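You operate a simulated robot arm through the tools that you are given. There is no shell and no other tool. Be economical: measure what you need, move in short steps, check, and stop when the job is done.

You run a simulated two-armed robot. Do the job below in one go: nothing can be reset, and whatever is moved stays where it is left.

Task
Pick up the mailer bundle from the feed table top with one hand, pass it to the other hand and put it on the labelling table top.
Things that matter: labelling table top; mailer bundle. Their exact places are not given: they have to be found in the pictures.

Only the result counts: the job must be done as asked and must still hold three seconds after the hand-in. Knocking over, shifting, dropping, spilling or breaking anything else fails it.

Robot
Two 7-joint arms with two-finger parallel grippers on one trunk, on a base that drives. Base frame: it is fixed to the floor where the robot stands at the start and does not move with it; the origin is under the middle of the robot, x ahead of it, y to its left, z up; the surface under the hand at the start is at about z = 860. Lengths are in mm, angles in degrees, forces in N, time in s.
The left shoulder is at the start at [70, 134, 1176], the right one opposite. With the tool pointing down near the work surface each hand reaches from about 100 to 640 mm from the robot's upright axis, wherever it stands, measured 20 degrees to its own side. Places, roughly: labelling table top [-3800, 1200, 900]. Payload 1.57 kg a hand.
The tool frame of a hand sits at the grasp point between the pads (the TCP): z along the fingers, y along the line on which they close. The tips reach 30 mm beyond it. Largest opening 80 mm; finger width 17, thickness 12; the body of the gripper, 40 by 82 mm, starts 80 mm behind the TCP.
Orientation is that of the tool frame in the base frame, as a unit quaternion [x, y, z, w]. With the fingers straight down and closing along the base's y, the tool's x points along the base's -x, its y along +y and its z along -z.

Tools
- The arms move only by the tool servo_tool. It takes "left_deltas", "right_deltas" or both (then of equal length, played together; a hand with none holds still); each is one flat list of numbers, 6 for each row, row after row: the shift along the tool's x, y, z in mm, then the turn, a rotation vector about the tool's x, y, z in degrees. In form: [tx, ty, tz, rx, ry, rz, tx, ty, tz, rx, ry, rz, ...]. A call has 1 to 12 rows; each row is the pose to reach, as a shift and turn from the pose commanded when the call began, along the tool's axes at that moment. "left_hand" and "right_hand" are, for a hand that has rows, the finger opening in mm, from 0 to 80, set as the call begins (left out, the last holds). A row lasts 0.2 s, in which the tool goes at most 50 mm and 8.6 degrees; a call with a longer step from one row to the next is refused whole, and so is a gripper value outside its range. Where a pose cannot be reached the arm comes as near as it can. A force on the tool above 40 N (or 10 N above the force at the start of the call, whichever is more), or a blocked arm, ends the call early, and 0.2 s more pass. Each finger travels about 153 mm/s and halts on what it meets, pressing with about 37 N; the grip force reading is that of the motor and also rises with nothing between the fingers. The clock runs only during rows and for 0.2 s after the last one: add rows that repeat a pose to give the fingers time. It gives the time, the measured TCP pose, the force on the tool (base axes), the opening and the grip force at its end, in the units of the frame above (readings bear some noise), with the torque about the TCP (base axes, N m) and any sound that the robot's microphone picked up.
- Cameras (640 x 400 px; columns grow to the right, rows downward): "scene" is now at [124.7, 12.9, 1386.6]; the picture's right is [0.08, -1.00, 0.00], its down [-0.70, -0.06, -0.71] and it looks along [0.71, 0.06, -0.70] (base axes); focal length 294 px, centre (320, 200). "left" rides on the left gripper at [72, 7, -122] in its tool frame; the picture's right is [-0.09, 1.00, 0.00], its down [-0.84, -0.08, -0.54] and it looks along [-0.54, -0.05, 0.84] (tool axes); focal length 238 px, centre (320, 200). "right" rides on the right gripper at [72, -7, -122] in its tool frame; the picture's right is [0.09, 1.00, 0.00], its down [-0.84, 0.08, -0.54] and it looks along [-0.54, 0.05, 0.84] (tool axes); focal length 238 px, centre (320, 200).
- grab_frame(camera): a new picture of that camera. It takes no simulated time.
- raise_lower(by): slides the trunk up (or, below 0, down) by that many mm; the arms and the scene camera ride with it, the base frame stays. It gives what a move gives, with no picture.
- drive_base(legs): drives the robot by 1 to 6 legs, each [ahead, left, turn to the left] in mm, mm and degrees, along the robot's own axes; the way and the turn of a leg run together, so that a leg with both is an arc; at most 1500 mm and 180 degrees a leg. The arms and the cameras ride along, it lands a little off, and it stops where it bumps. It gives what a move gives.
- pan_tilt(pan, tilt): turns the head with the scene camera to pan (to the left, within 86 degrees either way) and tilt (down, from -29 to 69), counted from straight ahead of the robot. It gives what a move gives.
- pixel_to_xyz(camera, pixels): for up to 12 pixels [column, row] of the newest picture of that camera ("zoom" is the newest enlarged one), the place [x, y, z] in the base frame of the surface seen there, good to about 2 mm, but the place of the scene camera against the robot may be out by one fixed shift of up to 12 mm in any direction. It takes no simulated time.
- zoom(camera, box): a new picture of the part [left, top, right, bottom] of that camera's present view, enlarged. It takes no simulated time.
- hand_in(): hands the job in; it is judged then, once.

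Keep the steps short. Do not move on a guess: measure, check each grasp and each placing, and mend mistakes. In all there are 80 turns and 78 pictures (those below and enlarged ones count). Leave the grippers open and the arms clear of the work at the hand-in unless told otherwise, and finish with a single line.

The tools are called by a JSON object that holds its "fn" and its "kwargs". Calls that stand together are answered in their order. servo_tool: Moves the arms, as the interface text tells. Its arguments: {"type":"object","properties":{"left_deltas":{"type":"array","items":{"type":"number"}},"left_hand":{"type":"number"},"right_deltas":{"type":"array","items":{"type":"number"}},"right_hand":{"type":"number"}},"required":[]} The other tools are called the same way: raise_lower (by) slides the trunk up or down; drive_base (legs) drives the base; pan_tilt (pan, tilt) turns the head that bears the scene camera; grab_frame (camera) takes a picture; pixel_to_xyz (camera, pixels) gives the place of the surface under pixels of a picture; zoom (camera, box) takes an enlarged picture of a part of a camera's view; hand_in () hands the job in.

At the start:

```text
time: 0.0
left_ee_pos: [405.6, 194.3, 1172.3]
left_ee_rot: [0.0, 1.0, 0.0, 0.001]
left_contact_force: [0.0, -0.5, 0.7]
left_moment: [-0.01, 0.01, 0.0]
left_width: 80.1
left_gripper_force: 0.0
right_ee_pos: [247.8, -108.4, 1134.6]
right_ee_rot: [0.001, 1.0, 0.001, 0.0]
right_contact_force: [-0.2, 0.1, 0.1]
right_moment: [-0.04, -0.03, 0.01]
right_width: 80.1
right_gripper_force: 0.0
trunk travel left (down, up): [-750.0, 190.0]
robot x, y, heading: [0.0, -1.4, -0.0]
head pan, tilt: [4.6, 44.8]
```

scene: 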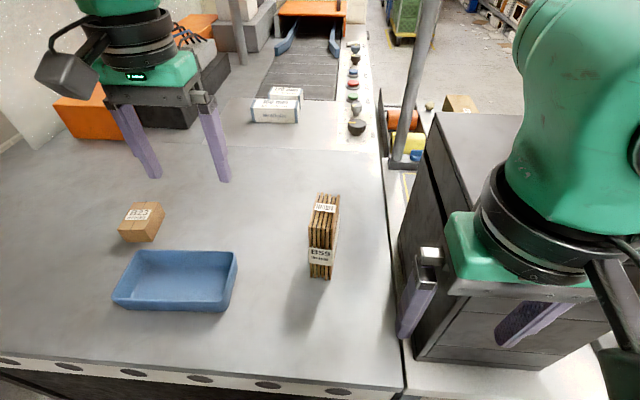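
right: 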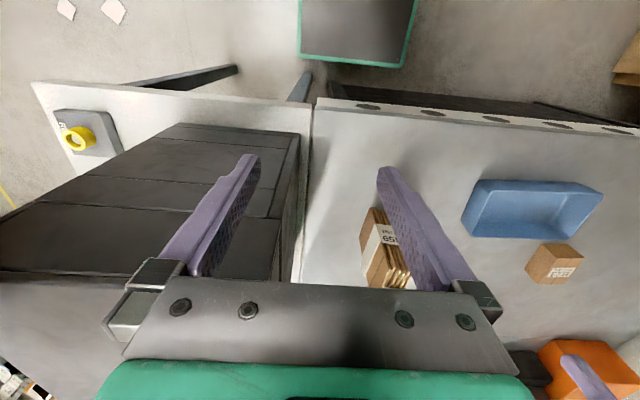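
left: 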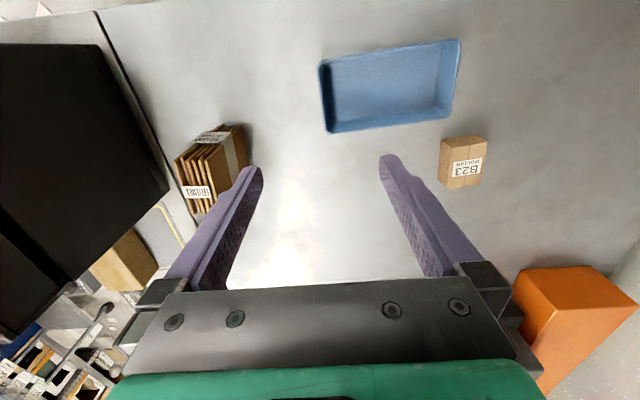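

I see an upright stack of card mailers at about (323,237), a small box at (141,222) and a blue tray. I'll zoom in on the stack.

{"fn": "zoom", "kwargs": {"camera": "scene", "box": [260, 170, 390, 300]}}

{"fn": "pixel_to_xyz", "kwargs": {"camera": "scene", "pixels": [[318, 197], [338, 197], [312, 250], [333, 252], [312, 274], [328, 277], [324, 208], [322, 225], [290, 260], [350, 280], [365, 230], [388, 260]]}}

{"fn": "pixel_to_xyz", "kwargs": {"camera": "left", "pixels": [[177, 163], [200, 145], [218, 135], [240, 127], [190, 190], [207, 185], [222, 165], [290, 190]]}}

```text
3.08 times, centred on (325, 235) of scene
```

zoom: 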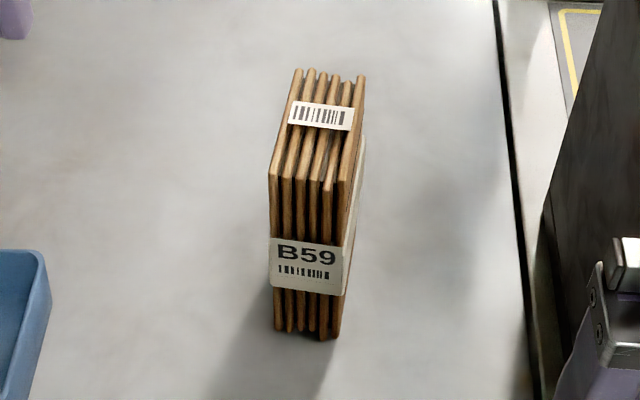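

```text
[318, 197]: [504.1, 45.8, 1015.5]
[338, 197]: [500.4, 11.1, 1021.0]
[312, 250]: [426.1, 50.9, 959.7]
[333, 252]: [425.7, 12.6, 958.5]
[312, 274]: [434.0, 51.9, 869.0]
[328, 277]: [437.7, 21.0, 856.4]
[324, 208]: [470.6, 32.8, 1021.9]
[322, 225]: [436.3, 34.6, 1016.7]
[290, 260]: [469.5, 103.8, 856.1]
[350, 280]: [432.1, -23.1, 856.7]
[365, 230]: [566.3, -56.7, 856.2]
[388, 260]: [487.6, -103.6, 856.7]
```

```text
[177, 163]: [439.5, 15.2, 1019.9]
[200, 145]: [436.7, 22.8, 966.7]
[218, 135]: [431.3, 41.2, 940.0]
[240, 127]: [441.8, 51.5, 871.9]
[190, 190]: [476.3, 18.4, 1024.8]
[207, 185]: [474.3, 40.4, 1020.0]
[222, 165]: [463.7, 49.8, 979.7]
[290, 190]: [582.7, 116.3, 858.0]
```

The bundle stands upright: x 427–508, y 11–51, z 857–1022. I'll bring the left hand above it, staying at height, with the fingers either side in y.

{"fn": "servo_tool", "kwargs": {"left_deltas": [-15, -41, 0, 0, 0, 0, -31, -82, 0, 0, 0, 0, -46, -123, 0, 0, 0, 0, -61, -163, 0, 0, 0, 0, -61, -163, 0, 0, 0, 0], "left_hand": 80}}

{"fn": "grab_frame", "kwargs": {"camera": "left"}}

{"fn": "grab_frame", "kwargs": {"camera": "scene"}}

```text
time: 1.2
left_ee_pos: [446.1, 96.2, 1171.3]
left_ee_rot: [-0.001, 1.0, 0.0, -0.001]
left_contact_force: [-0.9, -0.4, -0.1]
left_moment: [0.0, 0.01, -0.01]
left_width: 80.1
left_gripper_force: 0.0
left hand out of reach, approached as far as the arm can: row 3, 4, 5
right_ee_pos: [247.3, -107.8, 1133.8]
right_ee_rot: [0.0, 1.0, 0.001, 0.0]
right_contact_force: [0.5, -0.4, -0.2]
right_moment: [0.0, -0.03, -0.02]
right_width: 80.1
right_gripper_force: 0.0
trunk travel left (down, up): [-750.0, 190.0]
robot x, y, heading: [1.6, 3.6, 0.2]
head pan, tilt: [4.6, 44.8]
```

```text
73 pictures are left
```

left: 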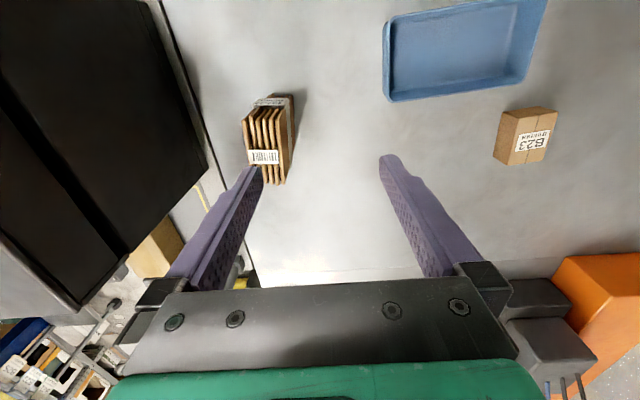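

```text
72 pictures are left
```

scene: 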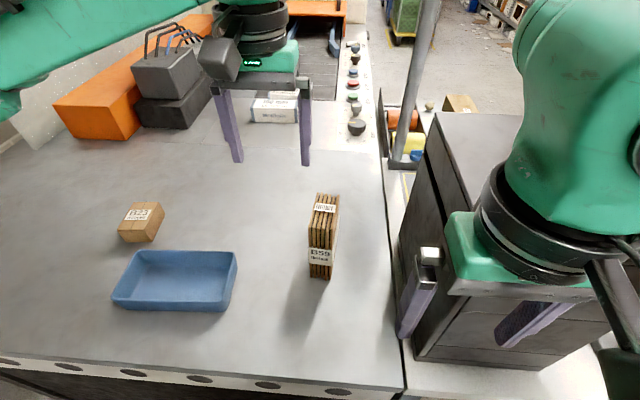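

The arm can't reach there this high. I'll raise the trunk so the hand works lower relative to the shoulder.

{"fn": "raise_lower", "kwargs": {"by": 150}}

```text
time: 3.0
left_ee_pos: [445.6, 97.1, 1322.3]
left_ee_rot: [-0.001, 1.0, 0.0, 0.001]
left_contact_force: [-0.5, 0.0, 0.2]
left_moment: [0.0, 0.01, 0.01]
left_width: 79.5
left_gripper_force: 0.1
right_ee_pos: [248.9, -106.7, 1284.1]
right_ee_rot: [0.0, 1.0, 0.001, 0.0]
right_contact_force: [0.0, 0.5, -0.2]
right_moment: [0.0, 0.03, 0.01]
right_width: 80.0
right_gripper_force: 0.1
trunk travel left (down, up): [-900.0, 40.0]
robot x, y, heading: [-2.8, -0.3, 0.1]
head pan, tilt: [4.6, 44.8]
```

Next I'll lower the left hand 170 mm and shift it towards the bundle (x +21, y −65), finishing above the stack.

{"fn": "servo_tool", "kwargs": {"left_deltas": [0, 0, 45, 0, 0, 0, 0, 0, 90, 0, 0, 0, 0, 0, 130, 0, 0, 0, -10, -30, 160, 0, 0, 0, -21, -65, 170, 0, 0, 0, -21, -65, 170, 0, 0, 0]}}

{"fn": "grab_frame", "kwargs": {"camera": "left"}}

```text
time: 4.3
left_ee_pos: [446.1, 70.4, 1162.1]
left_ee_rot: [-0.001, 1.0, -0.001, 0.0]
left_contact_force: [0.0, -0.1, 0.3]
left_moment: [-0.01, -0.01, -0.01]
left_width: 80.2
left_gripper_force: 0.1
left hand out of reach, approached as far as the arm can: row 4, 5, 6
right_ee_pos: [247.1, -107.9, 1284.2]
right_ee_rot: [0.001, 1.0, 0.0, 0.0]
right_contact_force: [-0.3, -0.5, 0.3]
right_moment: [0.0, 0.03, 0.01]
right_width: 79.8
right_gripper_force: 0.0
trunk travel left (down, up): [-900.0, 40.0]
robot x, y, heading: [-2.9, -1.3, 0.1]
head pan, tilt: [4.6, 44.8]
```

```text
71 pictures are left
```

left: 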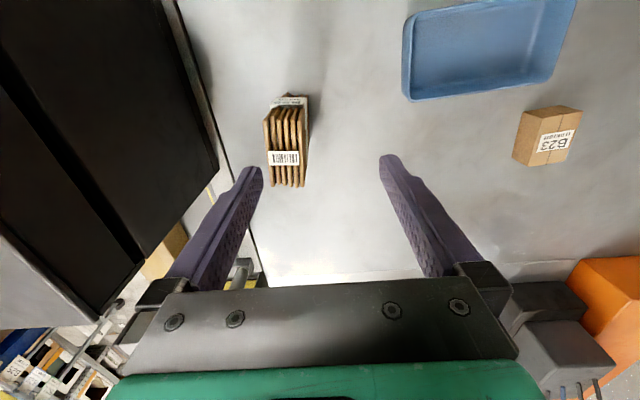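

The left hand seems limited towards the centre line. Turning the base about 15° right would put the bundle in its best sector. First I'll check what stands on the right.

{"fn": "pan_tilt", "kwargs": {"pan": -50, "tilt": 50}}

{"fn": "grab_frame", "kwargs": {"camera": "scene"}}

{"fn": "grab_frame", "kwargs": {"camera": "right"}}

```text
time: 5.6
left_ee_pos: [446.9, 69.9, 1160.9]
left_ee_rot: [-0.002, 1.0, -0.001, 0.001]
left_contact_force: [0.2, -0.2, 0.0]
left_moment: [-0.02, -0.02, 0.0]
left_width: 80.0
left_gripper_force: 0.2
right_ee_pos: [246.6, -107.3, 1284.7]
right_ee_rot: [0.0, 1.0, 0.0, 0.0]
right_contact_force: [-0.4, 0.5, 0.3]
right_moment: [0.0, 0.04, 0.01]
right_width: 79.9
right_gripper_force: 0.0
trunk travel left (down, up): [-900.0, 40.0]
robot x, y, heading: [-4.7, -2.7, -0.1]
head pan, tilt: [-50.0, 50.0]
```

```text
70 pictures are left
```

scene: 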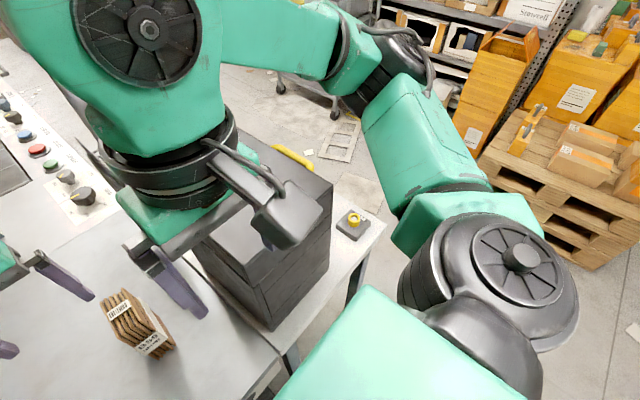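

```text
69 pictures are left
```

right: 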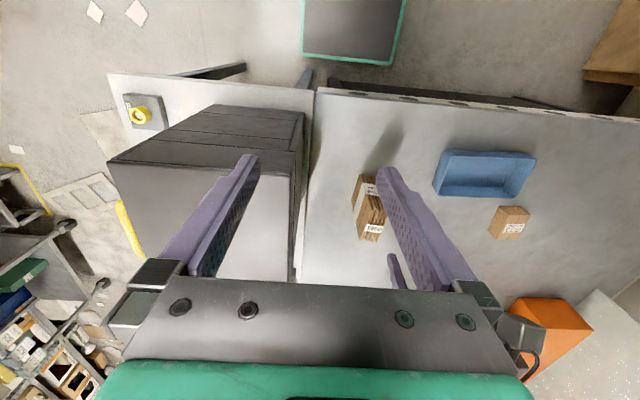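

{"fn": "pixel_to_xyz", "kwargs": {"camera": "scene", "pixels": [[330, 185], [275, 150], [250, 265], [200, 250], [272, 325], [360, 225], [375, 230], [285, 340], [255, 390], [340, 320]]}}

{"fn": "pixel_to_xyz", "kwargs": {"camera": "right", "pixels": [[215, 110], [300, 115], [290, 170], [115, 162], [360, 60], [320, 95], [500, 110], [180, 230]]}}

```text
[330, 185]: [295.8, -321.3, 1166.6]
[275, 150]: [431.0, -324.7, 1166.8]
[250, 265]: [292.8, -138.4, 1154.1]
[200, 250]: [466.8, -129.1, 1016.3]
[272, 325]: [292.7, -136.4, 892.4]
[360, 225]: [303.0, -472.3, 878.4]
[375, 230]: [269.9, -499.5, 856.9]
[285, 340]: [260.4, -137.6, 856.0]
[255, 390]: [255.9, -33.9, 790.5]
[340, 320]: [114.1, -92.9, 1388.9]
```

```text
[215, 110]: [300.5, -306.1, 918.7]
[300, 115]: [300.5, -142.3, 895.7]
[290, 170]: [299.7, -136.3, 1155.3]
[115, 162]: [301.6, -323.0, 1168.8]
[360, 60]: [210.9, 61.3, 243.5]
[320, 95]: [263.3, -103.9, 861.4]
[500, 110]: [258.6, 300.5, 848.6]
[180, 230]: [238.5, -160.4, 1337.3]
```

The cabinet top is at z 1167, x>293 and y<−136, and both hands are clear of it by height. I'll back up 60 mm, then turn 15° right.

{"fn": "drive_base", "kwargs": {"legs": [[-60, 0, 0], [0, 0, -15]]}}

{"fn": "pan_tilt", "kwargs": {"pan": 15, "tilt": 50}}

{"fn": "grab_frame", "kwargs": {"camera": "scene"}}

{"fn": "grab_frame", "kwargs": {"camera": "left"}}

```text
time: 7.5
left_ee_pos: [387.0, -45.4, 1161.3]
left_ee_rot: [0.13, 0.991, -0.001, 0.002]
left_contact_force: [0.4, -0.6, 0.4]
left_moment: [0.03, 0.0, -0.03]
left_width: 80.0
left_gripper_force: 0.0
right_ee_pos: [149.1, -167.6, 1284.3]
right_ee_rot: [0.129, 0.992, -0.001, 0.001]
right_contact_force: [-0.8, 0.3, -0.2]
right_moment: [-0.04, -0.03, 0.0]
right_width: 80.0
right_gripper_force: 0.1
trunk travel left (down, up): [-900.0, 40.0]
robot x, y, heading: [-62.1, -0.1, -14.9]
head pan, tilt: [-50.0, 50.0]
```

```text
time: 8.8
left_ee_pos: [389.1, -46.9, 1163.1]
left_ee_rot: [0.129, 0.992, 0.0, 0.001]
left_contact_force: [-0.1, -0.5, 0.3]
left_moment: [-0.01, -0.01, 0.0]
left_width: 80.2
left_gripper_force: 0.2
right_ee_pos: [149.7, -166.7, 1283.8]
right_ee_rot: [0.13, 0.992, 0.0, 0.0]
right_contact_force: [-0.2, -0.2, 0.1]
right_moment: [-0.01, 0.03, 0.03]
right_width: 80.3
right_gripper_force: 0.0
trunk travel left (down, up): [-900.0, 40.0]
robot x, y, heading: [-60.8, 1.4, -14.9]
head pan, tilt: [15.0, 50.0]
```

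```text
68 pictures are left
```

scene: 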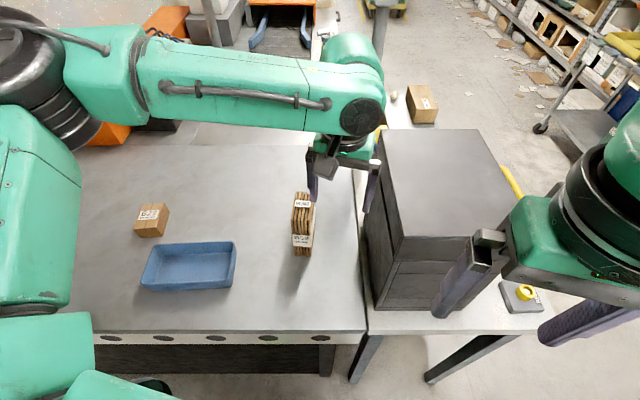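

```text
67 pictures are left
```

left: 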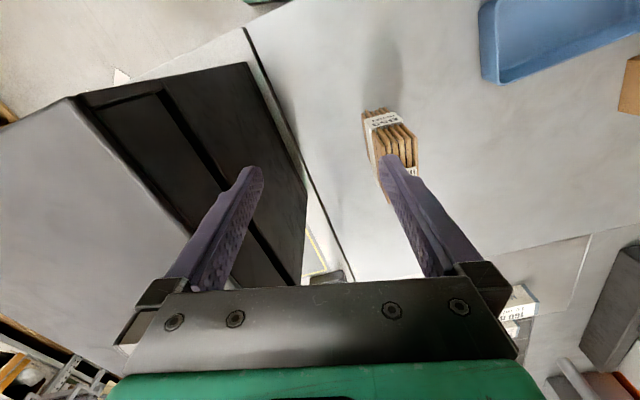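

Now I'll move the left hand above the bundle and undo the 15° yaw: tx −55, ty +95, about −14° around tool z.

{"fn": "servo_tool", "kwargs": {"left_deltas": [-18, 32, 0, 0, 0, -5, -37, 63, 0, 0, 0, -10, -55, 95, 0, 0, 0, -14, -55, 95, 0, 0, 0, -14]}}

{"fn": "grab_frame", "kwargs": {"camera": "left"}}

{"fn": "grab_frame", "kwargs": {"camera": "scene"}}

```text
time: 9.8
left_ee_pos: [467.8, 30.7, 1160.0]
left_ee_rot: [0.006, 1.0, -0.001, 0.001]
left_contact_force: [0.5, 0.6, -0.1]
left_moment: [-0.01, 0.02, 0.02]
left_width: 80.0
left_gripper_force: 0.2
right_ee_pos: [150.8, -167.9, 1284.7]
right_ee_rot: [0.129, 0.992, 0.001, 0.001]
right_contact_force: [0.6, -0.3, -0.5]
right_moment: [0.0, 0.01, -0.03]
right_width: 79.9
right_gripper_force: 0.0
trunk travel left (down, up): [-900.0, 40.0]
robot x, y, heading: [-64.2, 3.1, -14.8]
head pan, tilt: [15.0, 50.0]
```

```text
66 pictures are left
```

left: 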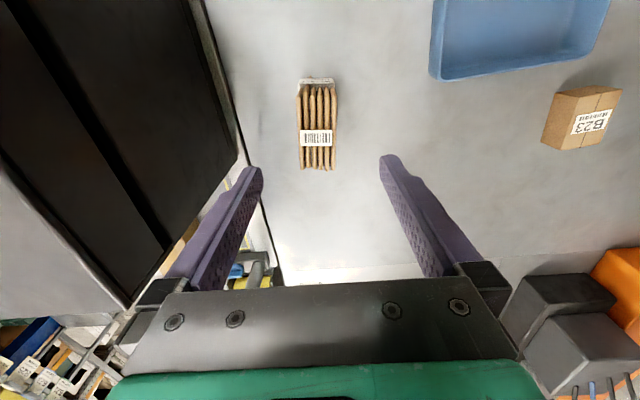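

```text
65 pictures are left
```

scene: 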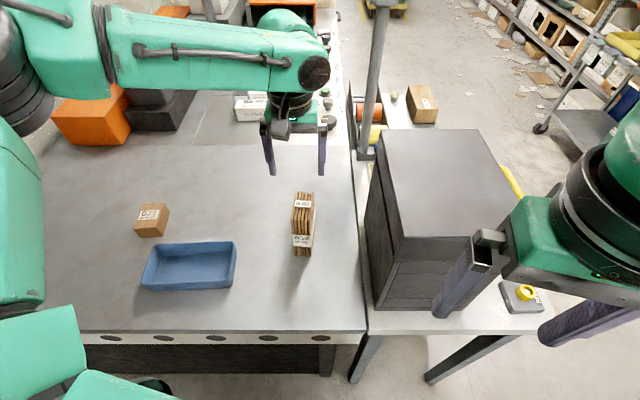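

{"fn": "pixel_to_xyz", "kwargs": {"camera": "left", "pixels": [[301, 100], [334, 100], [302, 165], [332, 165], [318, 125], [318, 168], [300, 90], [318, 85], [318, 160]]}}

```text
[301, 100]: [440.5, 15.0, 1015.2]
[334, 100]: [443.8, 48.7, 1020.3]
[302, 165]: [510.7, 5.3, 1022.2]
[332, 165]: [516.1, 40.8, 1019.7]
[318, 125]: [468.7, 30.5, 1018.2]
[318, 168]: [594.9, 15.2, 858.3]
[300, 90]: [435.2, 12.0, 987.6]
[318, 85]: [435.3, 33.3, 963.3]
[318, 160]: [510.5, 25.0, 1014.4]
```

The bundle is yawed about −6.5°, centre (475, 27.5), top at z 1020. I'll correct for that and descend to TCP z ≈ 992.

{"fn": "servo_tool", "kwargs": {"left_deltas": [-7, -3, 0, 0, 0, 6, -7, -3, 45, 0, 0, 6, -7, -3, 90, 0, 0, 6, -7, -3, 130, 0, 0, 6, -7, -3, 168, 0, 0, 6, -7, -3, 168, 0, 0, 6]}}

{"fn": "grab_frame", "kwargs": {"camera": "left"}}

{"fn": "grab_frame", "kwargs": {"camera": "scene"}}

```text
time: 11.2
left_ee_pos: [453.1, 51.2, 1016.6]
left_ee_rot: [0.059, 0.998, -0.001, 0.001]
left_contact_force: [0.3, 0.7, 0.9]
left_moment: [0.01, 0.02, 0.02]
left_width: 79.9
left_gripper_force: 0.0
left hand out of reach, approached as far as the arm can: row 4, 5, 6
right_ee_pos: [151.7, -168.4, 1284.1]
right_ee_rot: [0.13, 0.991, -0.001, 0.0]
right_contact_force: [0.8, -0.1, 0.0]
right_moment: [-0.03, 0.01, -0.01]
right_width: 80.1
right_gripper_force: 0.1
trunk travel left (down, up): [-900.0, 40.0]
robot x, y, heading: [-62.2, 0.6, -15.0]
head pan, tilt: [15.0, 50.0]
```

```text
64 pictures are left
```

left: 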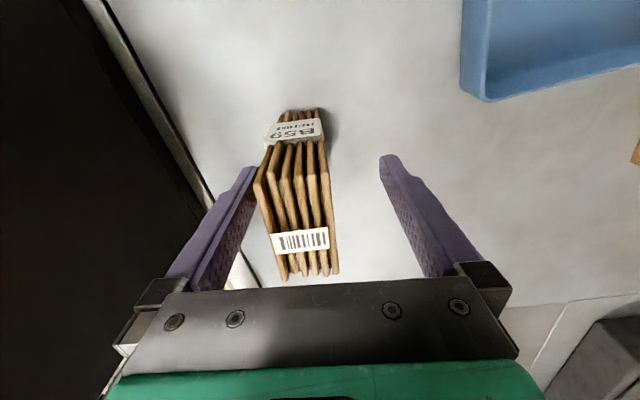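

```text
63 pictures are left
```

scene: 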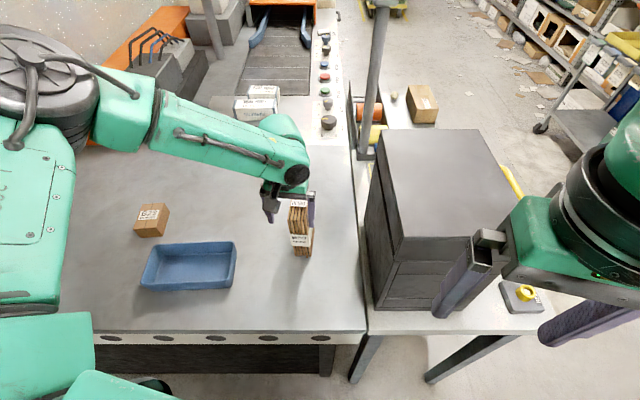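

The arm stopped short, at (453, 51, 1017), because the shoulder is now too high for this depth. I'll go straight up 100 and then lower the trunk.

{"fn": "servo_tool", "kwargs": {"left_deltas": [0, 0, -40, 0, 0, 0, 0, 0, -80, 0, 0, 0, 0, 0, -110, 0, 0, 0]}}

{"fn": "pixel_to_xyz", "kwargs": {"camera": "scene", "pixels": [[300, 203], [301, 225]]}}

{"fn": "grab_frame", "kwargs": {"camera": "left"}}

```text
time: 12.0
left_ee_pos: [451.4, 53.7, 1125.3]
left_ee_rot: [0.06, 0.998, -0.001, 0.001]
left_contact_force: [0.1, -0.3, -0.3]
left_moment: [-0.02, -0.02, -0.01]
left_width: 80.0
left_gripper_force: 0.1
right_ee_pos: [150.6, -168.2, 1284.3]
right_ee_rot: [0.13, 0.991, 0.001, 0.0]
right_contact_force: [0.1, 0.4, -0.2]
right_moment: [0.02, 0.03, -0.01]
right_width: 80.0
right_gripper_force: 0.0
trunk travel left (down, up): [-900.0, 40.0]
robot x, y, heading: [-59.5, -1.6, -14.8]
head pan, tilt: [15.0, 50.0]
```

```text
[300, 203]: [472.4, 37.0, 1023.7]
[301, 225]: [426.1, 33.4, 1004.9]
```

```text
62 pictures are left
```

left: 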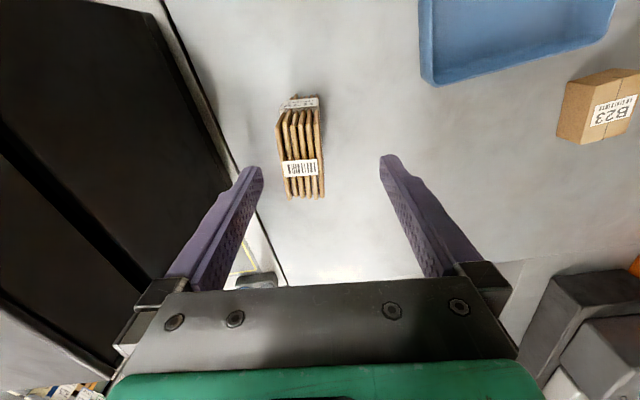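

{"fn": "servo_tool", "kwargs": {"left_deltas": [-13, -12, 0, 0, 0, 0, -27, -23, 0, 0, 0, 0, -27, -23, 0, 0, 0, 0]}}

{"fn": "grab_frame", "kwargs": {"camera": "left"}}

{"fn": "pixel_to_xyz", "kwargs": {"camera": "left", "pixels": [[305, 110], [330, 110], [305, 165], [330, 165], [318, 130], [318, 180]]}}

```text
time: 12.8
left_ee_pos: [475.2, 28.2, 1125.6]
left_ee_rot: [0.061, 0.998, 0.0, 0.0]
left_contact_force: [0.0, 0.1, 1.4]
left_moment: [-0.02, -0.01, 0.01]
left_width: 79.9
left_gripper_force: 0.0
right_ee_pos: [151.0, -167.3, 1284.4]
right_ee_rot: [0.13, 0.991, 0.0, 0.0]
right_contact_force: [0.3, 0.7, 1.4]
right_moment: [0.01, 0.02, -0.03]
right_width: 80.1
right_gripper_force: 0.1
trunk travel left (down, up): [-900.0, 40.0]
robot x, y, heading: [-58.7, -3.9, -15.1]
head pan, tilt: [15.0, 50.0]
```

```text
61 pictures are left
```

left: 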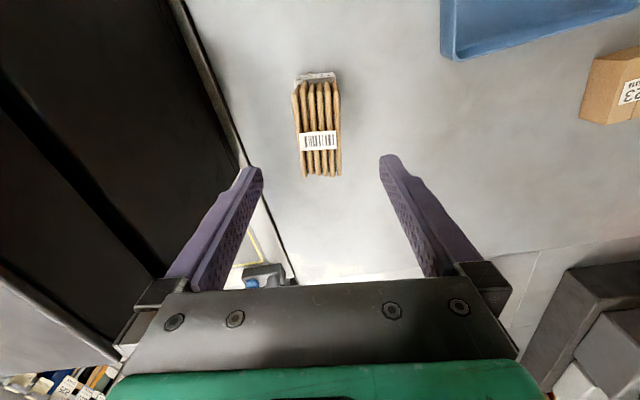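

```text
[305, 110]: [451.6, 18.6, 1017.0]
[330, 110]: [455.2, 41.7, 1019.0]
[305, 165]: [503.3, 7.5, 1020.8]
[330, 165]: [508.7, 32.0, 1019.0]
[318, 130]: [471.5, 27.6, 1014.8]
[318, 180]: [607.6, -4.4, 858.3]
```

Centred over the bundle. I'll lower the trunk 131 mm so the fingers straddle the top.

{"fn": "raise_lower", "kwargs": {"by": -131}}

{"fn": "grab_frame", "kwargs": {"camera": "left"}}

```text
time: 14.4
left_ee_pos: [474.4, 26.9, 993.7]
left_ee_rot: [0.06, 0.998, -0.001, 0.0]
left_contact_force: [0.2, 0.3, 0.3]
left_moment: [-0.01, -0.02, 0.02]
left_width: 80.0
left_gripper_force: 0.0
right_ee_pos: [150.2, -167.3, 1154.2]
right_ee_rot: [0.129, 0.992, 0.0, -0.001]
right_contact_force: [0.7, 0.1, -0.2]
right_moment: [0.0, 0.03, 0.02]
right_width: 80.2
right_gripper_force: 0.0
trunk travel left (down, up): [-769.0, 171.0]
robot x, y, heading: [-59.8, 2.0, -14.8]
head pan, tilt: [15.0, 50.0]
```

```text
60 pictures are left
```

left: 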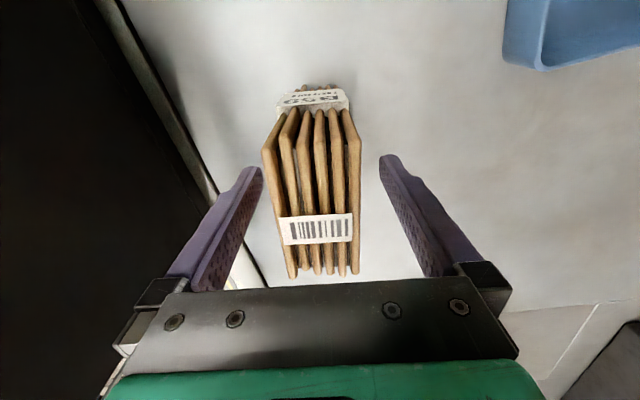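

The fingers straddle the stack evenly. I'll close the left hand.

{"fn": "servo_tool", "kwargs": {"left_deltas": [0, 0, 0, 0, 0, 0, 0, 0, 0, 0, 0, 0, 0, 0, 0, 0, 0, 0, 0, 0, 0, 0, 0, 0], "left_hand": 0}}

{"fn": "raise_lower", "kwargs": {"by": 40}}

{"fn": "grab_frame", "kwargs": {"camera": "left"}}

{"fn": "grab_frame", "kwargs": {"camera": "scene"}}

```text
time: 15.4
left_ee_pos: [475.6, 28.4, 994.9]
left_ee_rot: [0.06, 0.998, -0.001, 0.0]
left_contact_force: [-0.6, -1.1, -0.1]
left_moment: [-0.04, -0.05, -0.02]
left_width: 44.5
left_gripper_force: 37.6
right_ee_pos: [149.3, -167.7, 1152.4]
right_ee_rot: [0.129, 0.992, 0.0, 0.0]
right_contact_force: [0.0, -0.4, 0.2]
right_moment: [0.0, -0.02, 0.01]
right_width: 80.0
right_gripper_force: 0.0
trunk travel left (down, up): [-769.0, 171.0]
robot x, y, heading: [-58.3, -4.2, -15.0]
head pan, tilt: [15.0, 50.0]
```

```text
time: 16.2
left_ee_pos: [475.5, 26.9, 1035.5]
left_ee_rot: [0.06, 0.998, 0.0, 0.0]
left_contact_force: [-0.3, -0.6, -0.3]
left_moment: [-0.02, -0.03, 0.01]
left_width: 44.5
left_gripper_force: 37.0
right_ee_pos: [151.5, -168.0, 1193.1]
right_ee_rot: [0.13, 0.991, 0.0, 0.001]
right_contact_force: [-0.4, -0.2, 0.2]
right_moment: [0.02, -0.01, -0.01]
right_width: 79.9
right_gripper_force: 0.0
trunk travel left (down, up): [-809.0, 131.0]
robot x, y, heading: [-60.9, -3.1, -14.8]
head pan, tilt: [15.0, 50.0]
```

```text
59 pictures are left
```

left: 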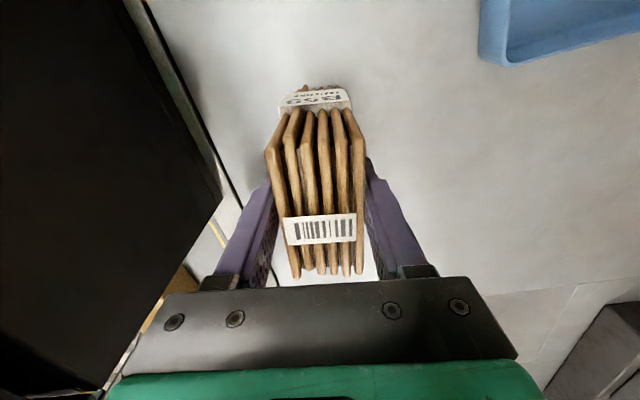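

```text
58 pictures are left
```

scene: 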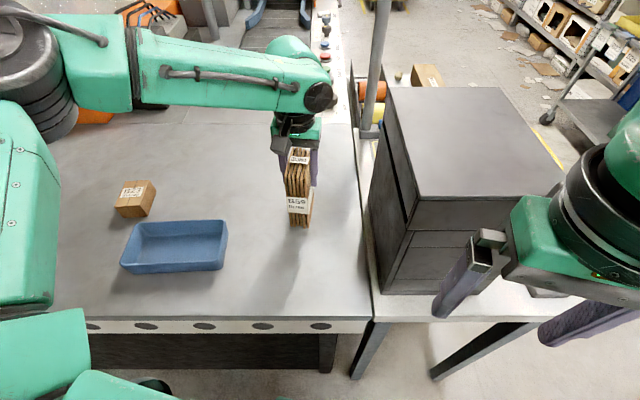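

Held: opening 44.5, and the bundle moves with the hand. I'll raise it further and look to both sides before driving.

{"fn": "raise_lower", "kwargs": {"by": 100}}

{"fn": "pan_tilt", "kwargs": {"pan": 86, "tilt": 15}}

{"fn": "grab_frame", "kwargs": {"camera": "scene"}}

{"fn": "pan_tilt", "kwargs": {"pan": -86, "tilt": 20}}

{"fn": "grab_frame", "kwargs": {"camera": "scene"}}

```text
time: 17.6
left_ee_pos: [475.1, 27.2, 1134.3]
left_ee_rot: [0.06, 0.998, -0.001, 0.0]
left_contact_force: [-0.3, -0.2, -1.3]
left_moment: [0.02, 0.01, 0.01]
left_width: 44.4
left_gripper_force: 36.8
right_ee_pos: [151.0, -167.0, 1291.7]
right_ee_rot: [0.13, 0.992, 0.001, 0.0]
right_contact_force: [0.2, 0.5, -0.5]
right_moment: [0.05, 0.02, 0.0]
right_width: 80.2
right_gripper_force: 0.1
trunk travel left (down, up): [-909.0, 31.0]
robot x, y, heading: [-57.8, -1.3, -14.8]
head pan, tilt: [15.0, 50.0]
```

```text
time: 19.0
left_ee_pos: [475.0, 26.4, 1134.8]
left_ee_rot: [0.06, 0.998, -0.001, 0.0]
left_contact_force: [-0.5, 0.5, -1.2]
left_moment: [-0.02, 0.0, -0.03]
left_width: 44.4
left_gripper_force: 37.2
right_ee_pos: [151.5, -167.1, 1292.8]
right_ee_rot: [0.13, 0.992, 0.0, 0.0]
right_contact_force: [0.0, -0.5, 0.7]
right_moment: [-0.02, -0.01, 0.03]
right_width: 80.0
right_gripper_force: 0.0
trunk travel left (down, up): [-909.0, 31.0]
robot x, y, heading: [-59.1, 0.6, -15.0]
head pan, tilt: [85.9, 15.0]
```

```text
57 pictures are left
```

scene: 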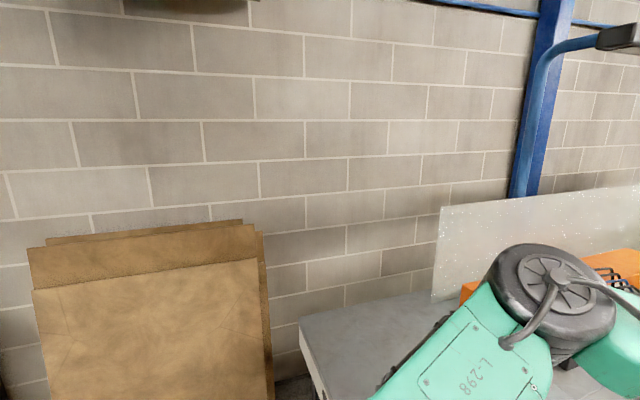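

```text
time: 21.6
left_ee_pos: [475.5, 28.0, 1135.3]
left_ee_rot: [0.06, 0.998, -0.001, 0.0]
left_contact_force: [0.3, 0.3, -1.4]
left_moment: [0.0, 0.04, 0.0]
left_width: 44.7
left_gripper_force: 36.4
right_ee_pos: [151.0, -167.2, 1293.5]
right_ee_rot: [0.129, 0.992, 0.0, 0.0]
right_contact_force: [-0.2, 0.1, -0.1]
right_moment: [0.01, 0.02, 0.0]
right_width: 80.2
right_gripper_force: 0.1
trunk travel left (down, up): [-909.0, 31.0]
robot x, y, heading: [-58.5, 1.0, -15.0]
head pan, tilt: [-85.9, 20.0]
```

```text
56 pictures are left
```

scene: 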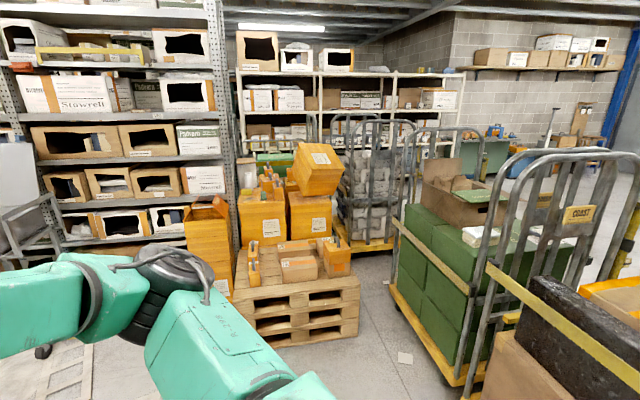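

{"fn": "pixel_to_xyz", "kwargs": {"camera": "scene", "pixels": [[300, 345], [440, 370], [395, 290], [405, 355], [500, 380], [580, 380], [620, 330], [490, 170], [625, 160], [600, 290], [355, 240], [590, 100]]}}

{"fn": "pan_tilt", "kwargs": {"pan": 80, "tilt": 45}}

{"fn": "grab_frame", "kwargs": {"camera": "scene"}}

{"fn": "pixel_to_xyz", "kwargs": {"camera": "scene", "pixels": [[50, 60], [150, 60], [250, 100], [30, 200], [100, 300], [200, 300], [300, 200], [30, 380], [150, 220]]}}

```text
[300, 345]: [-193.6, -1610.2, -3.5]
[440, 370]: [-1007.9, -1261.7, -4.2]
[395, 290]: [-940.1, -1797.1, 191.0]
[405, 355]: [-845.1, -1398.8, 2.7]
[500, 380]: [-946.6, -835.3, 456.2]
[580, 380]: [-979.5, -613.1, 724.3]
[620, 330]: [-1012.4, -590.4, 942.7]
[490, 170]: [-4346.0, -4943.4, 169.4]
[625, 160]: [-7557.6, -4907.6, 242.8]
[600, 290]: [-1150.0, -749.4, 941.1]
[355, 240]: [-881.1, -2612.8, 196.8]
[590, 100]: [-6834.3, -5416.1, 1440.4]
```

```text
time: 24.1
left_ee_pos: [475.1, 26.5, 1135.3]
left_ee_rot: [0.06, 0.998, -0.001, 0.001]
left_contact_force: [0.1, 0.4, -0.9]
left_moment: [0.0, -0.01, 0.01]
left_width: 44.6
left_gripper_force: 36.9
right_ee_pos: [150.5, -166.5, 1293.3]
right_ee_rot: [0.13, 0.992, 0.0, 0.0]
right_contact_force: [-0.4, -0.7, -0.9]
right_moment: [0.01, 0.02, -0.01]
right_width: 79.7
right_gripper_force: 0.2
trunk travel left (down, up): [-909.0, 31.0]
robot x, y, heading: [-61.3, -1.7, -14.9]
head pan, tilt: [80.0, 45.0]
```

```text
55 pictures are left
```

scene: 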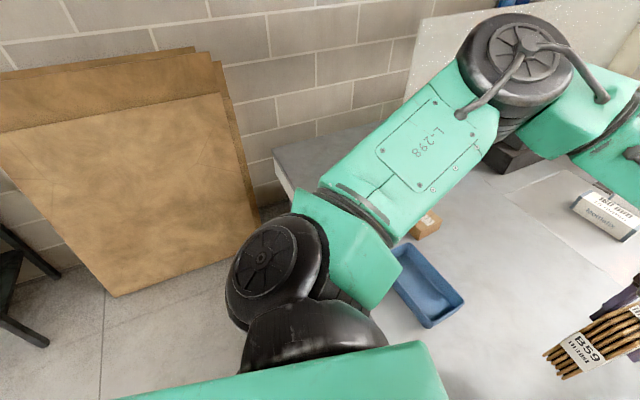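

```text
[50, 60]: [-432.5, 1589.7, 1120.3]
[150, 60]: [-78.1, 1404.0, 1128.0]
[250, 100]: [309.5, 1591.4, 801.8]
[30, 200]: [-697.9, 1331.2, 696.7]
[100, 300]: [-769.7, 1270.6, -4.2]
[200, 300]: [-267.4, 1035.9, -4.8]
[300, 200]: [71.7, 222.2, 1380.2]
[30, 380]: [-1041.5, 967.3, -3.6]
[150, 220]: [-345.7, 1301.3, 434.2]
```

The corridor behind runs roughly from y −590 to 950. I'll back straight away from the table by 350 mm to have free space for the handover.

{"fn": "drive_base", "kwargs": {"legs": [[-350, 0, 0]]}}

{"fn": "pan_tilt", "kwargs": {"pan": 0, "tilt": 50}}

{"fn": "grab_frame", "kwargs": {"camera": "scene"}}

```text
time: 26.4
left_ee_pos: [141.4, 118.8, 1133.7]
left_ee_rot: [0.056, 0.998, -0.001, -0.001]
left_contact_force: [0.0, 0.0, -1.9]
left_moment: [-0.01, 0.0, 0.02]
left_width: 44.7
left_gripper_force: 36.9
right_ee_pos: [-181.7, -78.0, 1292.4]
right_ee_rot: [0.126, 0.992, 0.0, -0.002]
right_contact_force: [0.4, -0.4, -0.9]
right_moment: [-0.01, 0.0, 0.03]
right_width: 80.1
right_gripper_force: 0.0
trunk travel left (down, up): [-909.0, 31.0]
robot x, y, heading: [-398.5, 86.0, -14.6]
head pan, tilt: [80.0, 45.0]
```

```text
time: 27.9
left_ee_pos: [138.1, 119.5, 1135.1]
left_ee_rot: [0.056, 0.998, -0.001, 0.0]
left_contact_force: [0.1, 0.4, -1.7]
left_moment: [0.01, -0.01, 0.01]
left_width: 44.5
left_gripper_force: 37.2
right_ee_pos: [-184.9, -76.1, 1293.6]
right_ee_rot: [0.126, 0.992, 0.0, 0.0]
right_contact_force: [0.4, 0.4, 1.0]
right_moment: [0.01, 0.02, -0.01]
right_width: 79.9
right_gripper_force: 0.0
trunk travel left (down, up): [-909.0, 31.0]
robot x, y, heading: [-397.0, 88.3, -14.6]
head pan, tilt: [0.0, 50.0]
```

```text
54 pictures are left
```

scene: 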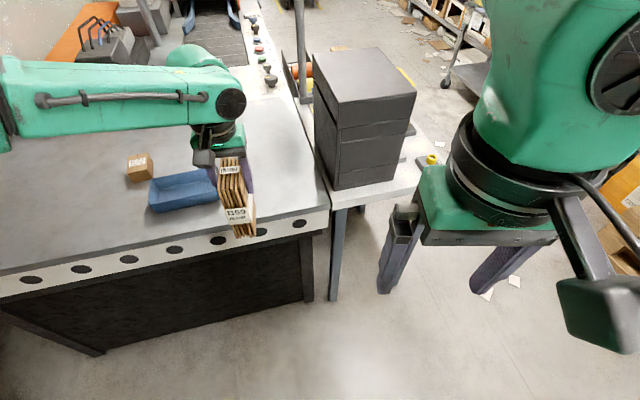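

There's free space here. I'll yaw the left hand about 98° clockwise so its camera faces left and the bundle's thickness lies fore-aft, bringing it nearer the centre.

{"fn": "servo_tool", "kwargs": {"left_deltas": [8, -3.5, 0, 0, 0, 8.17, 16, -7, 0, 0, 0, 16.33, 24, -10.5, 0, 0, 0, 24.5, 32, -14, 0, 0, 0, 32.67, 40, -17.5, 0, 0, 0, 40.83, 48, -21, 0, 0, 0, 49, 56, -24.5, 0, 0, 0, 57.17, 64, -28, 0, 0, 0, 65.33, 72, -31.5, 0, 0, 0, 73.5, 80, -35, 0, 0, 0, 81.67, 88, -38.5, 0, 0, 0, 89.83, 97, -41.6, 0, 0, 0, 98]}}

{"fn": "grab_frame", "kwargs": {"camera": "scene"}}

```text
time: 30.5
left_ee_pos: [37.4, 89.1, 1135.6]
left_ee_rot: [0.791, 0.611, -0.001, 0.001]
left_contact_force: [-0.7, 0.0, -0.2]
left_moment: [-0.03, -0.01, 0.04]
left_width: 0.0
left_gripper_force: 22.1
right_ee_pos: [-184.1, -77.5, 1292.9]
right_ee_rot: [0.127, 0.992, 0.001, 0.0]
right_contact_force: [0.4, -0.3, 0.9]
right_moment: [-0.02, 0.01, -0.01]
right_width: 79.9
right_gripper_force: 0.0
trunk travel left (down, up): [-909.0, 31.0]
robot x, y, heading: [-396.1, 86.3, -14.6]
head pan, tilt: [0.0, 50.0]
```

```text
53 pictures are left
```

scene: 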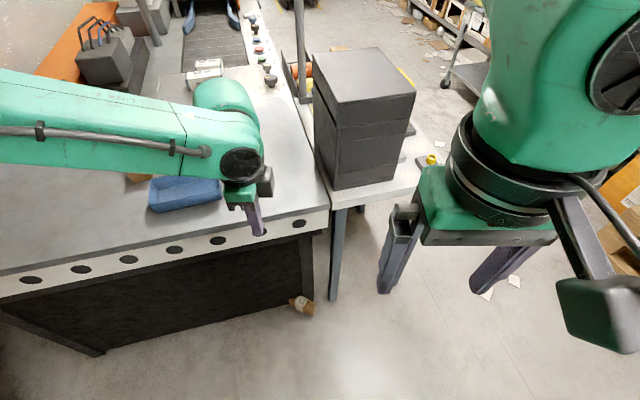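

The left hand closed to 0: the bundle slipped out and lies on the floor near (302,306). I'll inspect it before recovering it.

{"fn": "zoom", "kwargs": {"camera": "scene", "box": [250, 260, 350, 340]}}

{"fn": "pixel_to_xyz", "kwargs": {"camera": "scene", "pixels": [[292, 302], [302, 298], [312, 303], [302, 306], [298, 312], [310, 316], [305, 322], [295, 325], [325, 310]]}}

```text
5.00 times, centred on (300, 300) of scene
```

zoom: 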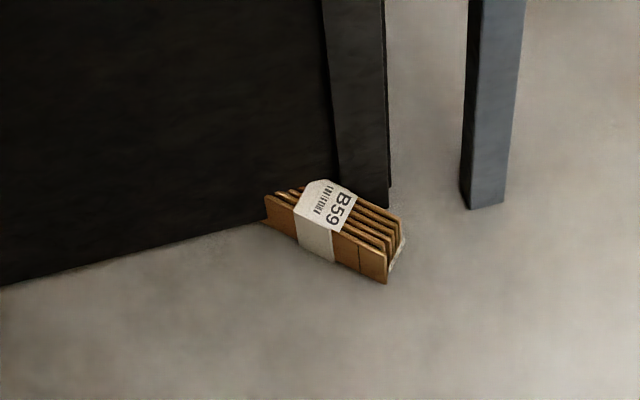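

```text
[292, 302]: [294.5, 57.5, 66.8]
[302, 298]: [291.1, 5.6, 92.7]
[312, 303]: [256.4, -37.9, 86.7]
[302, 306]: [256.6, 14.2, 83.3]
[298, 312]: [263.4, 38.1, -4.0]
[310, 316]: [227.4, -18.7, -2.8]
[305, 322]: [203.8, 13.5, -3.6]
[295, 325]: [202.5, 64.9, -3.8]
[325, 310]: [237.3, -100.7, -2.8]
```

It lies on its long edge, about 85 mm high, beside the table leg. I'll measure its corners in the zoomed picture.

{"fn": "pixel_to_xyz", "kwargs": {"camera": "zoom", "pixels": [[268, 200], [384, 250], [386, 278], [402, 226], [310, 182], [335, 225], [340, 200], [280, 192], [345, 150], [375, 190], [230, 225], [100, 230]]}}

```text
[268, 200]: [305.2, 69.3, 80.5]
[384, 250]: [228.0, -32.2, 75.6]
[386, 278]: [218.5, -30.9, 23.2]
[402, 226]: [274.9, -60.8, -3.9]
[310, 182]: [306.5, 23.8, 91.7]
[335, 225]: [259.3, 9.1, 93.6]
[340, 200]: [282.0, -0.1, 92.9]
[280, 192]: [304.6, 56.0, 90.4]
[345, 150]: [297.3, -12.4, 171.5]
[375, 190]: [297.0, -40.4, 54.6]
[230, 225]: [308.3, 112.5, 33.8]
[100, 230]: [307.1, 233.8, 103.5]
```

The front label edge points at about 50°, and its far end rests against the panel (x≈305). I'll back off 300 and square up to the table, then lower the trunk for a floor pick.

{"fn": "drive_base", "kwargs": {"legs": [[-300, 0, 0], [0, 0, 14.6]]}}

{"fn": "servo_tool", "kwargs": {"left_deltas": [0, 0, 0, 0, 0, -8, 0, 0, 0, 0, 0, -16, 0, 0, 0, 0, 0, -24, 0, 0, 0, 0, 0, -32, 0, 0, 0, 0, 0, -40, 0, 0, 0, 0, 0, -48, 0, 0, 0, 0, 0, -56, 0, 0, 0, 0, 0, -64], "left_hand": 80}}

{"fn": "pan_tilt", "kwargs": {"pan": 0, "tilt": 45}}

{"fn": "grab_frame", "kwargs": {"camera": "scene"}}

```text
time: 33.4
left_ee_pos: [-265.6, 269.1, 1134.3]
left_ee_rot: [0.71, 0.705, 0.001, 0.002]
left_contact_force: [-0.6, 0.1, -0.6]
left_moment: [0.01, 0.0, -0.03]
left_width: 0.0
left_gripper_force: 21.4
right_ee_pos: [-439.8, 53.9, 1292.6]
right_ee_rot: [0.005, 1.0, 0.0, 0.0]
right_contact_force: [-0.1, -0.6, 0.7]
right_moment: [0.0, -0.02, 0.01]
right_width: 80.3
right_gripper_force: 0.1
trunk travel left (down, up): [-909.0, 31.0]
robot x, y, heading: [-691.9, 164.5, -0.4]
head pan, tilt: [0.0, 50.0]
```

```text
time: 35.2
left_ee_pos: [-266.2, 270.7, 1135.4]
left_ee_rot: [0.228, 0.974, 0.0, 0.0]
left_contact_force: [0.1, -0.1, 0.7]
left_moment: [-0.02, 0.01, 0.0]
left_width: 80.1
left_gripper_force: 0.0
right_ee_pos: [-440.2, 54.5, 1292.8]
right_ee_rot: [0.005, 1.0, 0.0, 0.0]
right_contact_force: [0.7, -0.1, 0.2]
right_moment: [0.01, -0.02, -0.03]
right_width: 80.1
right_gripper_force: 0.1
trunk travel left (down, up): [-909.0, 31.0]
robot x, y, heading: [-687.8, 165.9, -0.9]
head pan, tilt: [0.0, 50.0]
```

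```text
time: 35.9
left_ee_pos: [-266.1, 270.3, 1134.2]
left_ee_rot: [0.229, 0.973, 0.0, 0.001]
left_contact_force: [-1.1, -0.3, 0.7]
left_moment: [0.02, 0.01, 0.04]
left_width: 80.1
left_gripper_force: 0.1
right_ee_pos: [-440.5, 54.6, 1293.0]
right_ee_rot: [0.005, 1.0, -0.001, 0.0]
right_contact_force: [1.1, -0.5, -0.7]
right_moment: [-0.01, 0.04, 0.03]
right_width: 79.9
right_gripper_force: 0.0
trunk travel left (down, up): [-909.0, 31.0]
robot x, y, heading: [-686.3, 164.2, -0.5]
head pan, tilt: [0.0, 45.0]
```

```text
51 pictures are left
```

scene: 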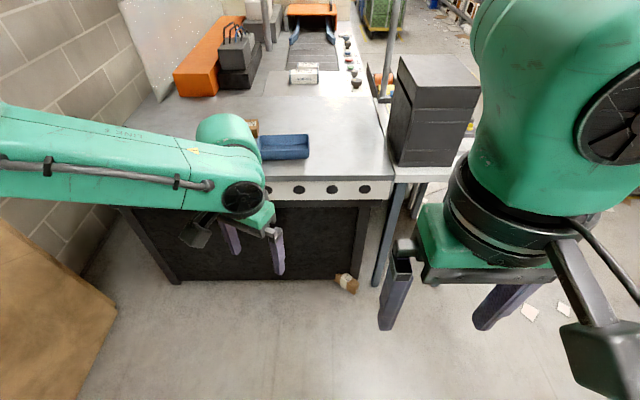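

I'll shift right and forward to bring the bundle onto the left-hand side, still clear of the table, then lower the trunk.

{"fn": "drive_base", "kwargs": {"legs": [[240, -320, 0]]}}

{"fn": "raise_lower", "kwargs": {"by": -450}}

{"fn": "grab_frame", "kwargs": {"camera": "scene"}}

{"fn": "grab_frame", "kwargs": {"camera": "left"}}

```text
time: 38.4
left_ee_pos: [-31.3, -57.9, 1136.1]
left_ee_rot: [0.231, 0.973, -0.002, 0.001]
left_contact_force: [-0.9, -0.2, -0.6]
left_moment: [-0.01, -0.01, -0.01]
left_width: 80.3
left_gripper_force: 0.0
right_ee_pos: [-209.7, -271.3, 1292.7]
right_ee_rot: [0.007, 1.0, -0.001, 0.001]
right_contact_force: [-0.8, -0.2, 0.4]
right_moment: [-0.01, -0.03, 0.0]
right_width: 80.0
right_gripper_force: 0.1
trunk travel left (down, up): [-909.0, 31.0]
robot x, y, heading: [-450.8, -162.6, -0.7]
head pan, tilt: [0.0, 45.0]
```

```text
refused: -450 is not a number from -400 to 400
```

```text
50 pictures are left
```

scene: 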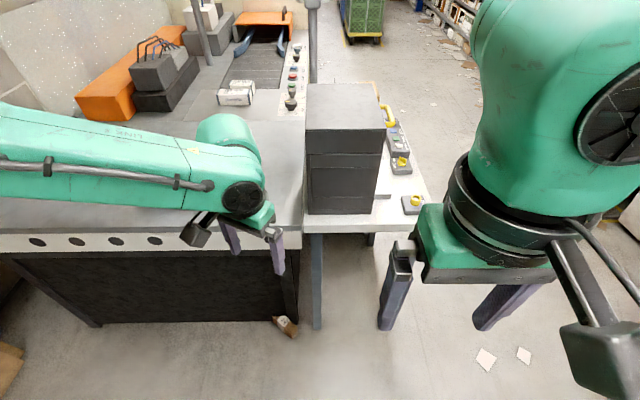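

```text
49 pictures are left
```

left: 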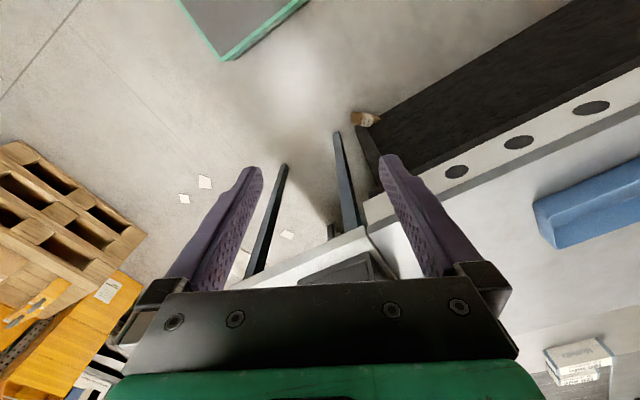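

{"fn": "pixel_to_xyz", "kwargs": {"camera": "scene", "pixels": [[40, 120], [120, 150], [220, 125], [245, 200], [500, 100], [600, 340]]}}

{"fn": "raise_lower", "kwargs": {"by": -400}}

{"fn": "grab_frame", "kwargs": {"camera": "scene"}}

{"fn": "grab_frame", "kwargs": {"camera": "left"}}

```text
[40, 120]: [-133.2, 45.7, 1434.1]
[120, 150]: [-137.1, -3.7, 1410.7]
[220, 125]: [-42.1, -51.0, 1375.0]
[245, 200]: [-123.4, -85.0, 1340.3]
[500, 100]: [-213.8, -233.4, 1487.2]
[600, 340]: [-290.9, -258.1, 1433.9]
```

```text
time: 42.2
left_ee_pos: [-29.6, -58.1, 735.0]
left_ee_rot: [0.231, 0.973, 0.0, 0.001]
left_contact_force: [0.7, 0.1, 0.1]
left_moment: [0.01, 0.01, 0.01]
left_width: 80.1
left_gripper_force: 0.1
right_ee_pos: [-205.6, -274.7, 892.7]
right_ee_rot: [0.007, 1.0, 0.0, 0.0]
right_contact_force: [-0.2, 0.5, 0.0]
right_moment: [-0.02, -0.04, -0.01]
right_width: 80.2
right_gripper_force: 0.1
trunk travel left (down, up): [-509.0, 431.0]
robot x, y, heading: [-453.2, -163.6, -0.6]
head pan, tilt: [0.0, 45.0]
```

```text
48 pictures are left
```

scene: 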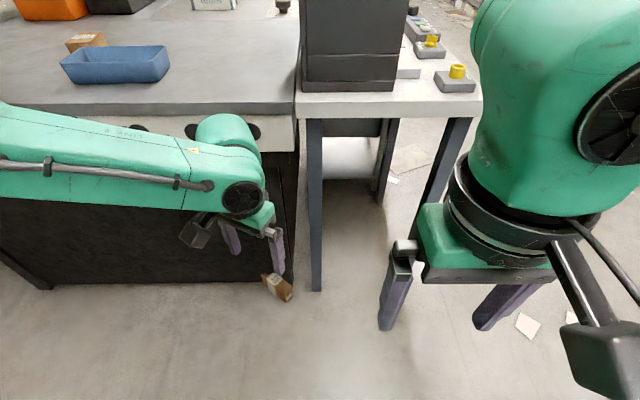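

```text
47 pictures are left
```

left: 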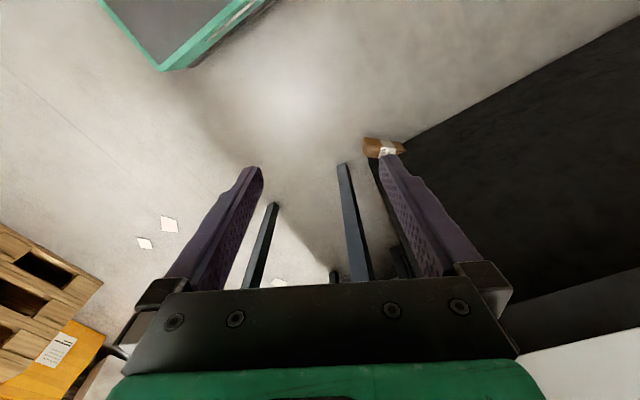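

{"fn": "zoom", "kwargs": {"camera": "scene", "box": [240, 250, 320, 310]}}

{"fn": "pixel_to_xyz", "kwargs": {"camera": "zoom", "pixels": [[170, 195], [240, 205], [340, 340], [400, 330], [410, 350], [280, 240], [330, 280], [370, 280], [250, 180], [210, 260], [350, 370], [395, 280]]}}

```text
6.67 times, centred on (280, 280) of scene
```

zoom: 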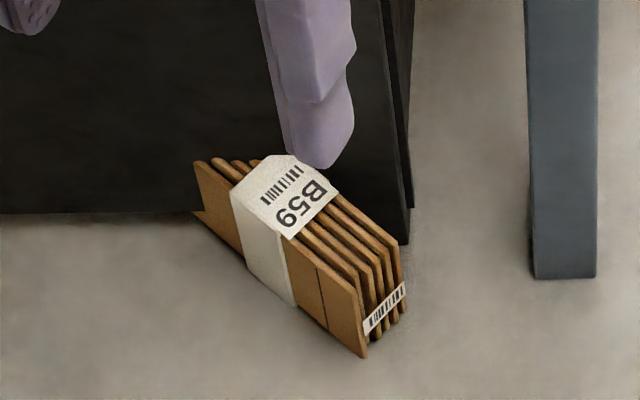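

```text
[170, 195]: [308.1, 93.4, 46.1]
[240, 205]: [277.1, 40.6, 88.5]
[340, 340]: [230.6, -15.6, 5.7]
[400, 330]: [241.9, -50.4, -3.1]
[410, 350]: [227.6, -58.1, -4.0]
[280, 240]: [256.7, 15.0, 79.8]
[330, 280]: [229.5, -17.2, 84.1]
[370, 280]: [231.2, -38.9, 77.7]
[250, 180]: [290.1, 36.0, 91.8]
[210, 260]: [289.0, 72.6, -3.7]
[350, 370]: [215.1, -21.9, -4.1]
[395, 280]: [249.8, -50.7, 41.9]
```

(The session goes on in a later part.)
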